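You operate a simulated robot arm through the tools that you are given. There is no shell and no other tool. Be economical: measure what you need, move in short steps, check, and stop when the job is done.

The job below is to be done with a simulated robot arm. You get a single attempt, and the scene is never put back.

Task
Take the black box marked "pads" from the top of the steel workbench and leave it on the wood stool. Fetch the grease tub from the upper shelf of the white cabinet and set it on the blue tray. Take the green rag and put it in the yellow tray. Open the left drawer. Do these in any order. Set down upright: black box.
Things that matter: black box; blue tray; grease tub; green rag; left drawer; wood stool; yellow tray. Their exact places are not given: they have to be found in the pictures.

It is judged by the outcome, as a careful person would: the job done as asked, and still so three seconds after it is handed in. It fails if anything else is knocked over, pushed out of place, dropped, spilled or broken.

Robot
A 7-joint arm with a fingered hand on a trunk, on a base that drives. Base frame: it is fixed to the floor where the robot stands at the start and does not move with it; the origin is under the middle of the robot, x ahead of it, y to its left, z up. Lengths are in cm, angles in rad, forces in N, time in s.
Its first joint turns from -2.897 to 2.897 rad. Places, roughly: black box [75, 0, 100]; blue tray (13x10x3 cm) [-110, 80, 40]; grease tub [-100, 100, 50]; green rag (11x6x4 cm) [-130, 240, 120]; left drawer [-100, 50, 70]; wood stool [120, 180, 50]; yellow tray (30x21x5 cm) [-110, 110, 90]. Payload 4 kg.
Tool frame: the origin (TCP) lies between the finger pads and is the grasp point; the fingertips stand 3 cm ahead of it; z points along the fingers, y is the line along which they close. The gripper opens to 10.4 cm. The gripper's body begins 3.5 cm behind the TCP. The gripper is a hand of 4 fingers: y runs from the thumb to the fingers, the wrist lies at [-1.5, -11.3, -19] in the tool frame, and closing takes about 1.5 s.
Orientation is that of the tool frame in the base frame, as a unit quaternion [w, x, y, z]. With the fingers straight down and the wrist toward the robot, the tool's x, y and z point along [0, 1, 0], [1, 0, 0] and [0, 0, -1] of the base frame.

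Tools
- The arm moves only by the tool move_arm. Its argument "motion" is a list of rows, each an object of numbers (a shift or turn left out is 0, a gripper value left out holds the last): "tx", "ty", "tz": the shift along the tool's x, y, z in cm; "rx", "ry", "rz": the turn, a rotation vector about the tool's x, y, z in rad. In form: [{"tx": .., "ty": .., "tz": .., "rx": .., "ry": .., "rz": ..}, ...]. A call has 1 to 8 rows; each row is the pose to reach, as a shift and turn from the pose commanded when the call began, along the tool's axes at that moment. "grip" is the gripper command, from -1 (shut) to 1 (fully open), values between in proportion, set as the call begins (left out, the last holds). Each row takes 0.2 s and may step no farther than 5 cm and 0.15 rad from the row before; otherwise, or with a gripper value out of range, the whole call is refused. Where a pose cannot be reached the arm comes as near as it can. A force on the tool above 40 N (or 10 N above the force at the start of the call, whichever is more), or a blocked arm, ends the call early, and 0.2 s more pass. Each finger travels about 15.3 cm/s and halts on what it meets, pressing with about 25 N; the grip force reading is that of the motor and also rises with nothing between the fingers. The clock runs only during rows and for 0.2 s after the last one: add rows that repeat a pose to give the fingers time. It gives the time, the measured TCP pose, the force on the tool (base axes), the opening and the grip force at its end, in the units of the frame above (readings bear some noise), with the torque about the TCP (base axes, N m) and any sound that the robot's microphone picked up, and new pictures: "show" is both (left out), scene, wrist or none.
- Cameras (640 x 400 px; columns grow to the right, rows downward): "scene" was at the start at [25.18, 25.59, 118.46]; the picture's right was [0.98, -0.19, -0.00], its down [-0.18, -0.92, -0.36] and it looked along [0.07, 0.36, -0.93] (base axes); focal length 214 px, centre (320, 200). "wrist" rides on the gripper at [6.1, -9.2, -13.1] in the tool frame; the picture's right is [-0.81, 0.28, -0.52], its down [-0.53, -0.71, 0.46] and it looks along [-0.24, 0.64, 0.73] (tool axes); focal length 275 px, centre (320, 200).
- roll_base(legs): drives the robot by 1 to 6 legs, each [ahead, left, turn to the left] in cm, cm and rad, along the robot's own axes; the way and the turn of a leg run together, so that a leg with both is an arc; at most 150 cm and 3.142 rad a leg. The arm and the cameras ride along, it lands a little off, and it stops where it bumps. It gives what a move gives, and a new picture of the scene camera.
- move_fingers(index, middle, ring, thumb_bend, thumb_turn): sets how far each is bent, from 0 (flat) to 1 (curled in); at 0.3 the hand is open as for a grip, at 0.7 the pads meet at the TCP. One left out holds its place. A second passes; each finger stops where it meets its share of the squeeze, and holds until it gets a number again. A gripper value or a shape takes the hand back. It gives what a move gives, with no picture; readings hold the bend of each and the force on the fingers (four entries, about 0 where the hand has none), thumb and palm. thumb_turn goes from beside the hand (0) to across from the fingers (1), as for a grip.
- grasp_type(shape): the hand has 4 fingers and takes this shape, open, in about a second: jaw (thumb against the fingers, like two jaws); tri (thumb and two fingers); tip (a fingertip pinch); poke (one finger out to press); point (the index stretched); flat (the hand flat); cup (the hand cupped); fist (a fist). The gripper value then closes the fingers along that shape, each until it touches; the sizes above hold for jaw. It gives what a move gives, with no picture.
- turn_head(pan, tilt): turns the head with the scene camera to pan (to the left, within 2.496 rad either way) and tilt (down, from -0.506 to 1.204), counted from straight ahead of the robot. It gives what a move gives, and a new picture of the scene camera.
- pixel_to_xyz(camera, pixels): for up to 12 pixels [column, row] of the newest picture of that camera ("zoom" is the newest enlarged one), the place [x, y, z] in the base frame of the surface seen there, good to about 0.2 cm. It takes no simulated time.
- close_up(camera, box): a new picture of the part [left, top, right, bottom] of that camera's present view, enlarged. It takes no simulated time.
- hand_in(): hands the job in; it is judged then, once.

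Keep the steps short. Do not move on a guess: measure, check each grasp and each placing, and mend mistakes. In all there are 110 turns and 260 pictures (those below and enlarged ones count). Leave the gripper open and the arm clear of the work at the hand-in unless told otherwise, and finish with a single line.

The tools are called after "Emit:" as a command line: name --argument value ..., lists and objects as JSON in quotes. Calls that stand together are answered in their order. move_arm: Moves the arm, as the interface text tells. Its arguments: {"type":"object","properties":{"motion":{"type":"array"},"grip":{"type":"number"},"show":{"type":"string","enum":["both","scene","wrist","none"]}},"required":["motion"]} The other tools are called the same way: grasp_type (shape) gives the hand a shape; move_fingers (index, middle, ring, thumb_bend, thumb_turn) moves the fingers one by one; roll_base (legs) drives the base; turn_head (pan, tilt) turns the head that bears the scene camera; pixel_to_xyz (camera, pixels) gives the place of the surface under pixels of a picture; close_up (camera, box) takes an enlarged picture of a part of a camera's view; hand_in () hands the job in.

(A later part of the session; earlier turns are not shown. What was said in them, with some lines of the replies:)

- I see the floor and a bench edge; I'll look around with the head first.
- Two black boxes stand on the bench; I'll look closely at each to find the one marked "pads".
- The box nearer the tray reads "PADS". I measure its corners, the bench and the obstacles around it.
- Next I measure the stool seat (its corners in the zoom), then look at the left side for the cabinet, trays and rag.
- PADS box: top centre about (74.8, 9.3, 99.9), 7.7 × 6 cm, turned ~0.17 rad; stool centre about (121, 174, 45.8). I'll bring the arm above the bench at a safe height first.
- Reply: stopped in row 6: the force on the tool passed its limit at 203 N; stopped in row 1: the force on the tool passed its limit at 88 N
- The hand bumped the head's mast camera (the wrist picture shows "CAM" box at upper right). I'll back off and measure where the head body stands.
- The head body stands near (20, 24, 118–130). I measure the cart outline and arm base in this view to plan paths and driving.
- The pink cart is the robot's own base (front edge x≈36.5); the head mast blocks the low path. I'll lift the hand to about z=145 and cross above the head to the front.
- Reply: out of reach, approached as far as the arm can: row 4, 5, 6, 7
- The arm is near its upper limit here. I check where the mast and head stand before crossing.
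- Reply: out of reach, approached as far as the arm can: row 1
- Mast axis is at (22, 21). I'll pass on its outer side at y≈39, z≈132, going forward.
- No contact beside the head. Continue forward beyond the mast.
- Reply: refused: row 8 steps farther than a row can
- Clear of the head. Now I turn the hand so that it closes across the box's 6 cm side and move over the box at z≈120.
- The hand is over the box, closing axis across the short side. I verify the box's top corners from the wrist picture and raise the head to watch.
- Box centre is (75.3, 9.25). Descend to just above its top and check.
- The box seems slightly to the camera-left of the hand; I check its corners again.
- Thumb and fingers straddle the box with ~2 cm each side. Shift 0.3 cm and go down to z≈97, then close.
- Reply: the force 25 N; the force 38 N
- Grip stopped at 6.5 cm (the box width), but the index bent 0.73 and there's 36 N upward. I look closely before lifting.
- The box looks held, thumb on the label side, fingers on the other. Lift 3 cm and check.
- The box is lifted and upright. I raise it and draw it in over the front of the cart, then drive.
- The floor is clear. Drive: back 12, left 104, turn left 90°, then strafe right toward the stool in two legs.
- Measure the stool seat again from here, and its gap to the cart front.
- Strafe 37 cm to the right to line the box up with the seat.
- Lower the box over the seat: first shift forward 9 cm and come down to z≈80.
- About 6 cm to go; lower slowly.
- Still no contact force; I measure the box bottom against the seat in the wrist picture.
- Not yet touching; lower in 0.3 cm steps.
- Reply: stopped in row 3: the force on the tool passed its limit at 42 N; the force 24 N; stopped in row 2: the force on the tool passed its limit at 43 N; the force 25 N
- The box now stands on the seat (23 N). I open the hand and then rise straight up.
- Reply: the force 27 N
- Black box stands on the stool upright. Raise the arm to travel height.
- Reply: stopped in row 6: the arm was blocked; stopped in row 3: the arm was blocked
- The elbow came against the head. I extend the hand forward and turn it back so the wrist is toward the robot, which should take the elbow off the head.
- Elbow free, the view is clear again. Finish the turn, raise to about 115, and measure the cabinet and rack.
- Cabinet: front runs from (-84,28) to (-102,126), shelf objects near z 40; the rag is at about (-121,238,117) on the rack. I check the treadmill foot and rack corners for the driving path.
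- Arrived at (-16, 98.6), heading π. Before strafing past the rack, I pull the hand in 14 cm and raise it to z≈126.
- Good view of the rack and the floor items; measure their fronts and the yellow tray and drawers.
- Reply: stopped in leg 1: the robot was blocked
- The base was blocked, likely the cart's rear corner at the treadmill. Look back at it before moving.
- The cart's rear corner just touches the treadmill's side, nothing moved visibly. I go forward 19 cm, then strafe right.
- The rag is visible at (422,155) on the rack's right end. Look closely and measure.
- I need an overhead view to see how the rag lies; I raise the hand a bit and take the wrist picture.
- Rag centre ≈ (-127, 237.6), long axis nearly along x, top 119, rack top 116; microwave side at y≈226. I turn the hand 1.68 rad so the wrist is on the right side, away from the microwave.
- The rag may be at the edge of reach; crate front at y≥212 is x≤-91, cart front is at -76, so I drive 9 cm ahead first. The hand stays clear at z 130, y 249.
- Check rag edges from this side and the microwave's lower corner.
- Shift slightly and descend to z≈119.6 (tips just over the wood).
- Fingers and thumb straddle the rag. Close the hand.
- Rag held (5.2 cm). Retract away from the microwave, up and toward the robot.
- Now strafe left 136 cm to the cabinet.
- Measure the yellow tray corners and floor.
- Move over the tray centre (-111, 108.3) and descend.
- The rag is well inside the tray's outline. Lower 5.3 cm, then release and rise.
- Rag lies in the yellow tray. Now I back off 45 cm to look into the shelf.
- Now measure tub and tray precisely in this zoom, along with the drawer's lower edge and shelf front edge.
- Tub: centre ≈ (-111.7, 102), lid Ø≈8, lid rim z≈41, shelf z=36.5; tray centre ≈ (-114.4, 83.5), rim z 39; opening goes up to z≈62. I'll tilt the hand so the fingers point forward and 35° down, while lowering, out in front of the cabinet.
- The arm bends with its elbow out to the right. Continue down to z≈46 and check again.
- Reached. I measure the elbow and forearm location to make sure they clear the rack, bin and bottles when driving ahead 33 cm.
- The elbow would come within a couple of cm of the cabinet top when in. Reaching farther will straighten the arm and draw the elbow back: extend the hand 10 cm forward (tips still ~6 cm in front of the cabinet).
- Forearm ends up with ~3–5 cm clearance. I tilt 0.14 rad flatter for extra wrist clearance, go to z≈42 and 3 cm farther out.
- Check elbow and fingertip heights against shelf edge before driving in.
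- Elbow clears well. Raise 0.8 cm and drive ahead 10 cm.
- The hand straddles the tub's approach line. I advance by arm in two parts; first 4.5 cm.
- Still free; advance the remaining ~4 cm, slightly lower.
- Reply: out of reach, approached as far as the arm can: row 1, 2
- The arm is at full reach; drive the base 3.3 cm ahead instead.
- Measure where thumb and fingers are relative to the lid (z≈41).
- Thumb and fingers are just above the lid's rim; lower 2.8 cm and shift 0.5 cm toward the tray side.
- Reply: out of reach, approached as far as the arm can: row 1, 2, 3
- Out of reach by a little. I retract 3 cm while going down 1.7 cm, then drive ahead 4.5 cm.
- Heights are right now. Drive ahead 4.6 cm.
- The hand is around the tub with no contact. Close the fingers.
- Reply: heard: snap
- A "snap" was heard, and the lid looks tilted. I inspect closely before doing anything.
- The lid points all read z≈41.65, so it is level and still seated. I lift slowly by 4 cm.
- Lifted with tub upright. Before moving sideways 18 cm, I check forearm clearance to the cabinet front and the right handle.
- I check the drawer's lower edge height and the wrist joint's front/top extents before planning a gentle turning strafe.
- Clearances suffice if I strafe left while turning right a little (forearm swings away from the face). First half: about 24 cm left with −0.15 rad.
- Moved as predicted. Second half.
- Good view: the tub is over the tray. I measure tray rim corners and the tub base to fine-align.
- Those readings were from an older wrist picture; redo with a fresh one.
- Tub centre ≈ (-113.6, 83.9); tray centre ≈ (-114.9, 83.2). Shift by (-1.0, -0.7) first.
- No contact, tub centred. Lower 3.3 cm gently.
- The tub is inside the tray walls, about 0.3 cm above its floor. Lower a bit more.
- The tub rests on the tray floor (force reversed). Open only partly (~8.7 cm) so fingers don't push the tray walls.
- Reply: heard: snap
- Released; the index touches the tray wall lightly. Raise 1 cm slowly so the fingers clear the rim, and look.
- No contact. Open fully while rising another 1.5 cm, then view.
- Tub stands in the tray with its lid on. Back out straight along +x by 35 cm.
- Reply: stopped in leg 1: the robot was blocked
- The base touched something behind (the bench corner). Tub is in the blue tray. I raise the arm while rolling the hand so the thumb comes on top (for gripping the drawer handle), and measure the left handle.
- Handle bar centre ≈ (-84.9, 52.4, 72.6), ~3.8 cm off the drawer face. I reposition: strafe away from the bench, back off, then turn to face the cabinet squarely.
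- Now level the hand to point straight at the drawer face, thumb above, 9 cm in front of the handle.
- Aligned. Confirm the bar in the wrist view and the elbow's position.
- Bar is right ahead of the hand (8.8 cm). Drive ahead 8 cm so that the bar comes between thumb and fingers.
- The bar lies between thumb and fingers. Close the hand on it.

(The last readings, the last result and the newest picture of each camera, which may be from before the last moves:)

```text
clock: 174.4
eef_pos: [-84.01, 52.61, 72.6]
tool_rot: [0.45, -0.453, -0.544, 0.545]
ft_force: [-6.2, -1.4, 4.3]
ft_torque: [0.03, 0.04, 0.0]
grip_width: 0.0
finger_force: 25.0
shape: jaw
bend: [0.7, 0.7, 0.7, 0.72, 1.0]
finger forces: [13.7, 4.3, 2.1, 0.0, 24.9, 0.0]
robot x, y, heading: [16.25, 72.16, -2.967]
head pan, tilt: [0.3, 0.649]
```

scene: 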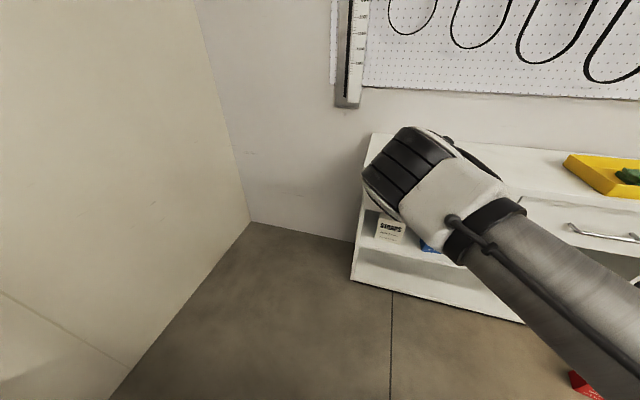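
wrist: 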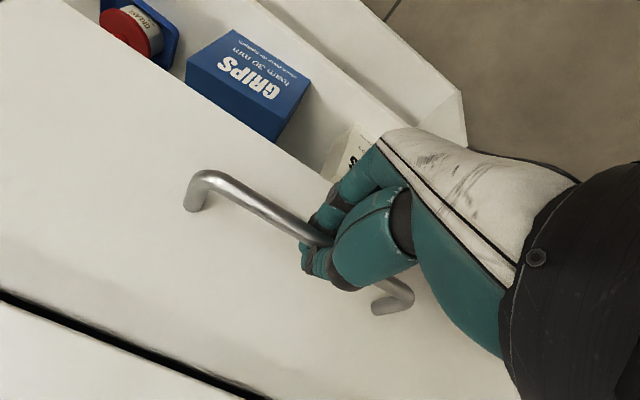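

The fingers closed around behind the bar, hooking it. Pull back 6 cm and see whether the drawer follows.

Emit:
roll_base --legs '[[-6, 0, 0]]'

Emit:
close_up --camera "wrist" --box '[0, 0, 640, 400]'

```text
clock: 175.4
eef_pos: [-78.01, 53.83, 72.56]
tool_rot: [0.449, -0.453, -0.544, 0.544]
ft_force: [1.8, 1.0, 4.5]
ft_torque: [0.02, 0.05, -0.02]
grip_width: 0.0
finger_force: 24.7
shape: jaw
bend: [0.7, 0.7, 0.7, 0.72, 1.0]
finger forces: [2.1, 0.0, 2.1, 0.1, 23.6, 0.0]
robot x, y, heading: [22.0, 72.66, -2.968]
head pan, tilt: [0.3, 0.649]
```

scene: 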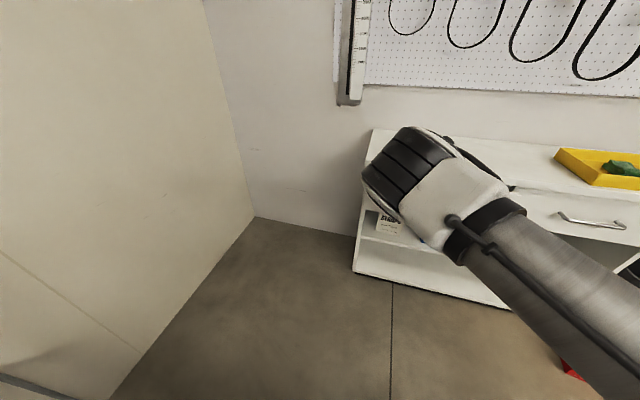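

```text
1.00 times, centred on (320, 200) of wrist (not enlarged: the box is as wide or as high as the picture)
```

zoom: 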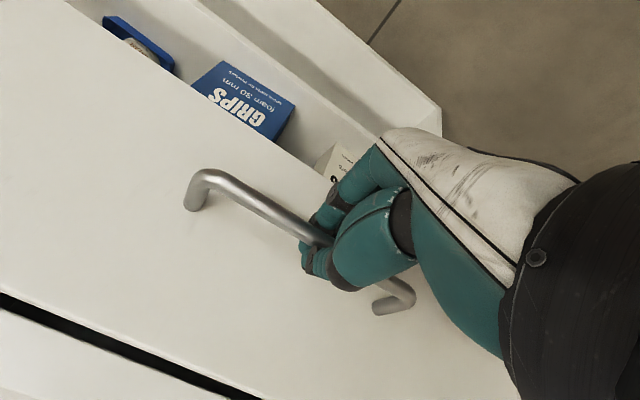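

The drawer follows. Pull 14 cm more.

Emit:
roll_base --legs '[[-14, 0, 0]]'

Emit:
close_up --camera "wrist" --box '[0, 0, 640, 400]'

```text
clock: 176.7
eef_pos: [-64.28, 56.51, 72.58]
tool_rot: [0.45, -0.453, -0.544, 0.544]
ft_force: [0.5, 3.5, 5.7]
ft_torque: [0.04, 0.05, -0.07]
grip_width: 0.01
finger_force: 24.9
shape: jaw
bend: [0.7, 0.7, 0.7, 0.72, 1.0]
finger forces: [2.7, 0.1, 2.2, 0.1, 23.7, 0.0]
robot x, y, heading: [36.01, 75.1, -2.966]
head pan, tilt: [0.3, 0.649]
```

scene: 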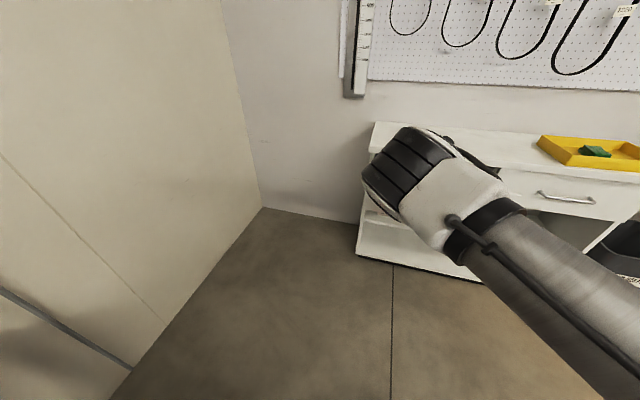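

```text
1.00 times, centred on (320, 200) of wrist (not enlarged: the box is as wide or as high as the picture)
```

zoom: 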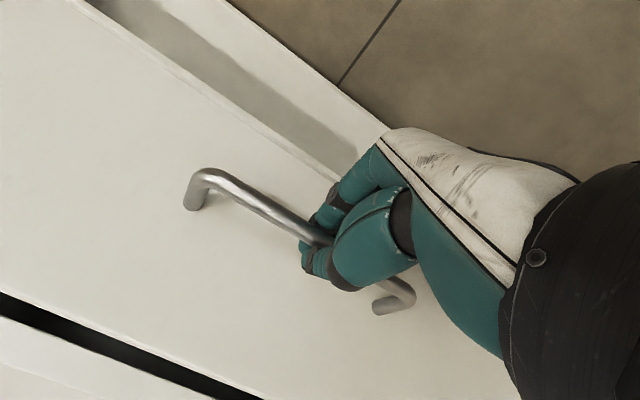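

About 20 cm open. Pull another 5 cm to be clearly open, then release.

Emit:
roll_base --legs '[[-5, 0, 0]]'

Emit:
move_arm --motion '[{"tz": 0}, {"tz": 0}, {"tz": 0}, {"tz": 0}, {"tz": 0}, {"tz": 0}, {"tz": 0}, {"tz": 0}]' --grip 1 --show "wrist"

```text
clock: 177.6
eef_pos: [-59.29, 57.26, 72.66]
tool_rot: [-0.451, 0.453, 0.544, -0.544]
ft_force: [-2.2, 10.2, 5.6]
ft_torque: [0.02, 0.01, -0.13]
grip_width: 0.01
finger_force: 25.1
shape: jaw
bend: [0.7, 0.7, 0.7, 0.72, 1.0]
finger forces: [3.3, 0.0, 2.5, 0.0, 23.2, 0.0]
robot x, y, heading: [40.86, 75.72, -2.969]
head pan, tilt: [0.3, 0.649]
```

scene: 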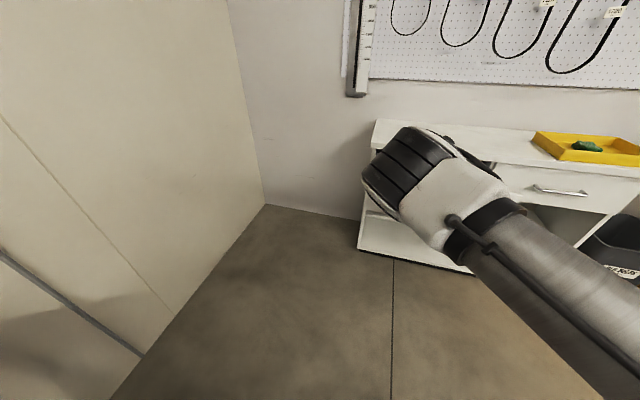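

```text
clock: 179.4
eef_pos: [-59.29, 57.24, 72.62]
tool_rot: [-0.451, 0.452, 0.544, -0.544]
ft_force: [-0.1, -0.1, -1.4]
ft_torque: [0.0, 0.01, 0.04]
grip_width: 10.34
finger_force: 0.0
shape: jaw
bend: [0.3, 0.3, 0.3, 0.3, 0.98]
finger forces: [0.1, 0.0, 0.0, 0.0, 0.0, 0.0]
robot x, y, heading: [41.02, 75.88, -2.966]
head pan, tilt: [0.3, 0.649]
```

wrist: 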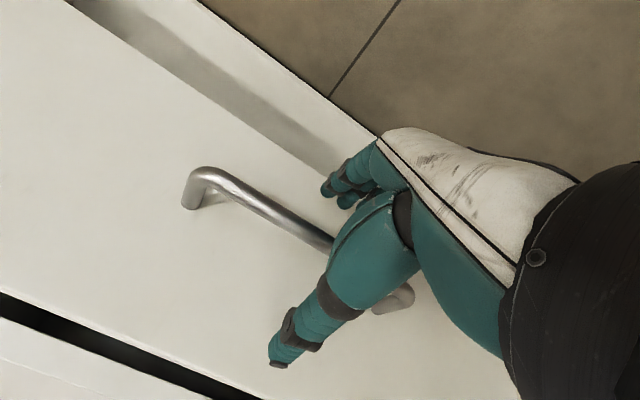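

Open fully; now back straight away 18 cm and view everything.

Emit:
roll_base --legs '[[-18, 0, 0]]'

Emit:
move_arm --motion '[{"ty": -4}, {"ty": -8}, {"ty": -12}, {"ty": -16}, {"ty": -20}, {"ty": -24}]' --show "scene"

```text
clock: 180.9
eef_pos: [-41.78, 60.08, 72.59]
tool_rot: [-0.45, 0.453, 0.545, -0.544]
ft_force: [0.5, 0.0, -0.8]
ft_torque: [0.02, -0.01, -0.03]
grip_width: 10.34
finger_force: 0.1
shape: jaw
bend: [0.3, 0.3, 0.3, 0.3, 0.98]
finger forces: [0.0, 0.1, 0.0, 0.1, 0.1, 0.1]
robot x, y, heading: [58.24, 78.74, -2.963]
head pan, tilt: [0.3, 0.649]
```

scene: 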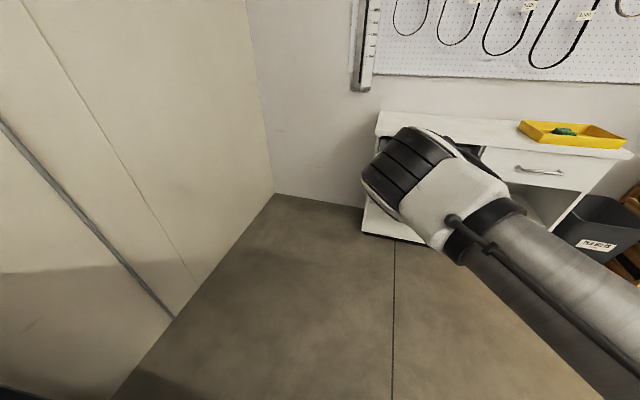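

```text
clock: 182.3
eef_pos: [-42.0, 60.02, 96.43]
tool_rot: [-0.45, 0.453, 0.545, -0.543]
ft_force: [-0.3, -1.1, 0.2]
ft_torque: [-0.04, 0.03, -0.02]
grip_width: 10.39
finger_force: 0.0
shape: jaw
bend: [0.3, 0.3, 0.3, 0.3, 0.98]
finger forces: [0.0, 0.0, 0.0, 0.0, 0.0, 0.0]
robot x, y, heading: [58.41, 79.09, -2.967]
head pan, tilt: [0.3, 0.649]
```

scene: 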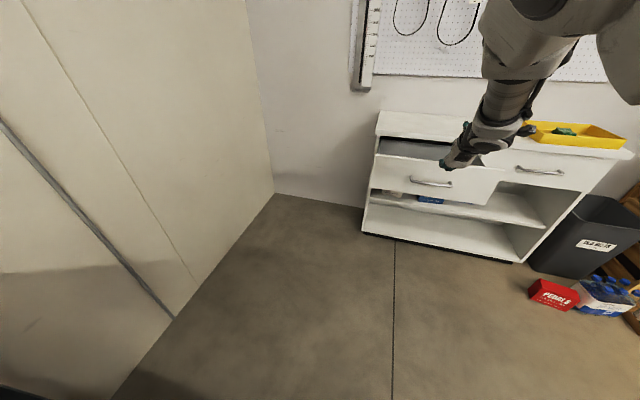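

Drawer is open. Final checks: tub, stool and bench.

Emit:
close_up --camera "wrist" --box '[0, 0, 640, 400]'

Emit:
turn_head --pan -2.33 --tilt 0.5

Emit:
turn_head --pan 1.4 --tilt 0.5

```text
1.00 times, centred on (320, 200) of wrist (not enlarged: the box is as wide or as high as the picture)
```

zoom: 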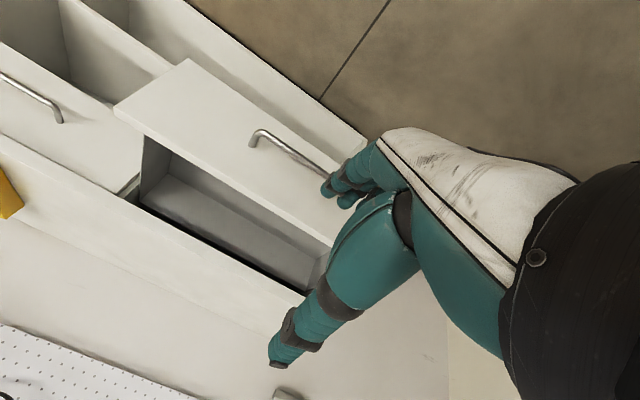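

```text
clock: 184.7
eef_pos: [-42.1, 60.13, 96.64]
tool_rot: [-0.45, 0.453, 0.544, -0.544]
ft_force: [-1.0, -0.4, -0.1]
ft_torque: [0.02, 0.02, 0.05]
grip_width: 10.37
finger_force: 0.1
shape: jaw
bend: [0.3, 0.3, 0.3, 0.3, 0.98]
finger forces: [0.0, 0.0, 0.1, 0.1, 0.0, 0.0]
robot x, y, heading: [58.3, 79.19, -2.966]
head pan, tilt: [-2.33, 0.499]
```

scene: 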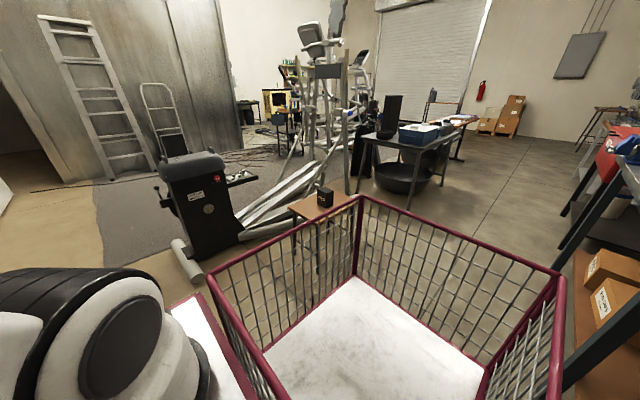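

```text
clock: 187.7
eef_pos: [-42.07, 60.1, 96.71]
tool_rot: [-0.45, 0.452, 0.545, -0.544]
ft_force: [-0.5, 1.5, 0.3]
ft_torque: [-0.03, 0.0, -0.01]
grip_width: 10.39
finger_force: 0.0
shape: jaw
bend: [0.3, 0.3, 0.3, 0.3, 0.98]
finger forces: [0.1, 0.0, 0.0, 0.0, 0.1, 0.1]
robot x, y, heading: [58.13, 79.0, -2.962]
head pan, tilt: [1.4, 0.499]
```

scene: 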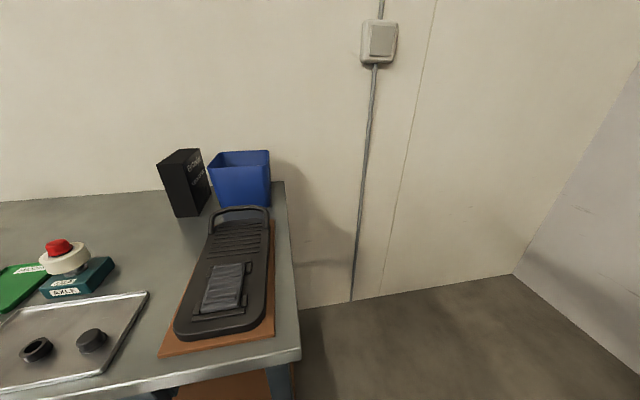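

The black box stands on the stool and the bench is undisturbed. One last look at the tub from farther right.

Emit:
roll_base --legs '[[0, -45, 0]]'

Emit:
turn_head --pan 0.1 --tilt 0.5

Emit:
close_up --camera "scene" --box '[240, 120, 480, 270]'

```text
clock: 190.5
eef_pos: [-50.01, 104.94, 96.66]
tool_rot: [-0.45, 0.452, 0.545, -0.544]
ft_force: [-0.1, -1.4, 0.3]
ft_torque: [-0.03, 0.01, -0.01]
grip_width: 10.37
finger_force: 0.0
shape: jaw
bend: [0.3, 0.3, 0.3, 0.3, 0.98]
finger forces: [0.0, 0.0, 0.1, 0.0, 0.0, 0.0]
robot x, y, heading: [50.23, 123.8, -2.968]
head pan, tilt: [1.4, 0.499]
```

scene: 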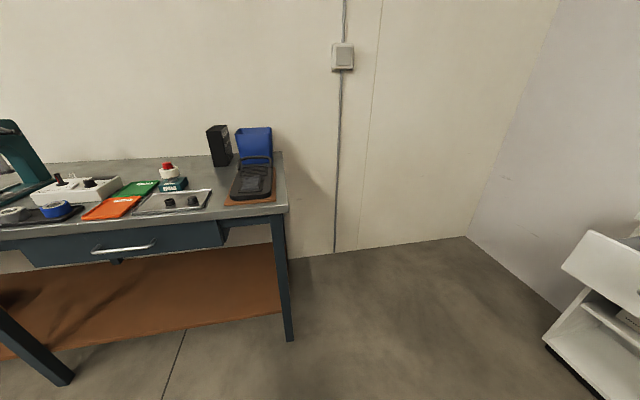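

```text
clock: 191.9
eef_pos: [-50.1, 104.93, 96.58]
tool_rot: [-0.45, 0.453, 0.544, -0.544]
ft_force: [0.4, 0.9, 0.0]
ft_torque: [0.0, 0.03, -0.01]
grip_width: 10.35
finger_force: 0.0
shape: jaw
bend: [0.3, 0.3, 0.3, 0.3, 0.98]
finger forces: [0.1, 0.0, 0.0, 0.1, 0.0, 0.0]
robot x, y, heading: [50.37, 123.66, -2.968]
head pan, tilt: [0.099, 0.499]
```

scene: 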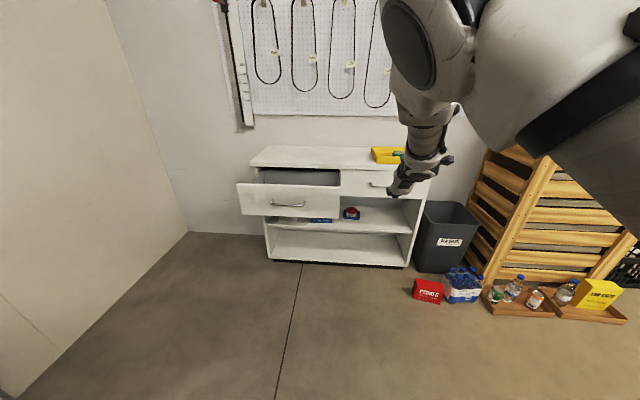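

```text
2.67 times, centred on (360, 195) of scene
```

zoom: 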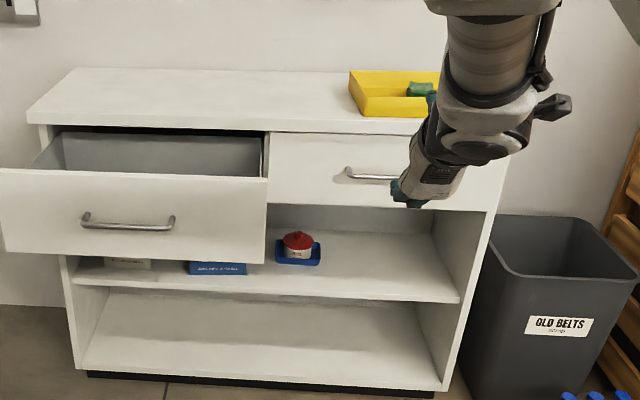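

Emit:
close_up --camera "scene" --box '[335, 200, 375, 225]'

```text
16.00 times, centred on (355, 212) of scene
```

zoom: 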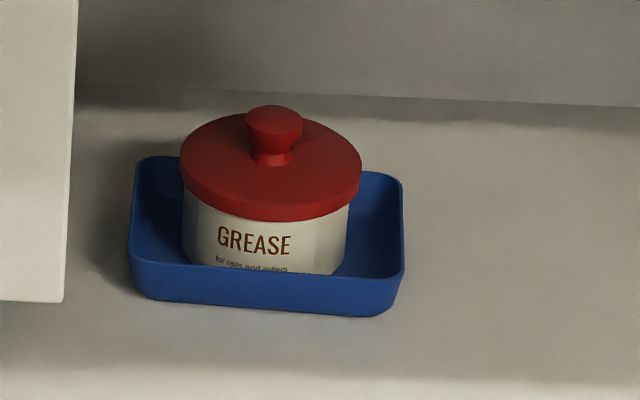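

The tub sits upright in the blue tray with its lid on, the rag is in the yellow tray, the box is on the stool, the left drawer is open, and the hand is open and clear. Handing in.

Emit:
hand_in

```text
The job is handed in.
```

All four tasks are done and handed in: the black "pads" box is upright on the wood stool, the grease tub is on the blue tray, the green rag is in the yellow tray, and the left drawer is open; while driving, the base lightly touched the treadmill and once stopped against what was probably the bench corner, the blue tray shifted slightly on release, and nothing looked disturbed in the final pictures.
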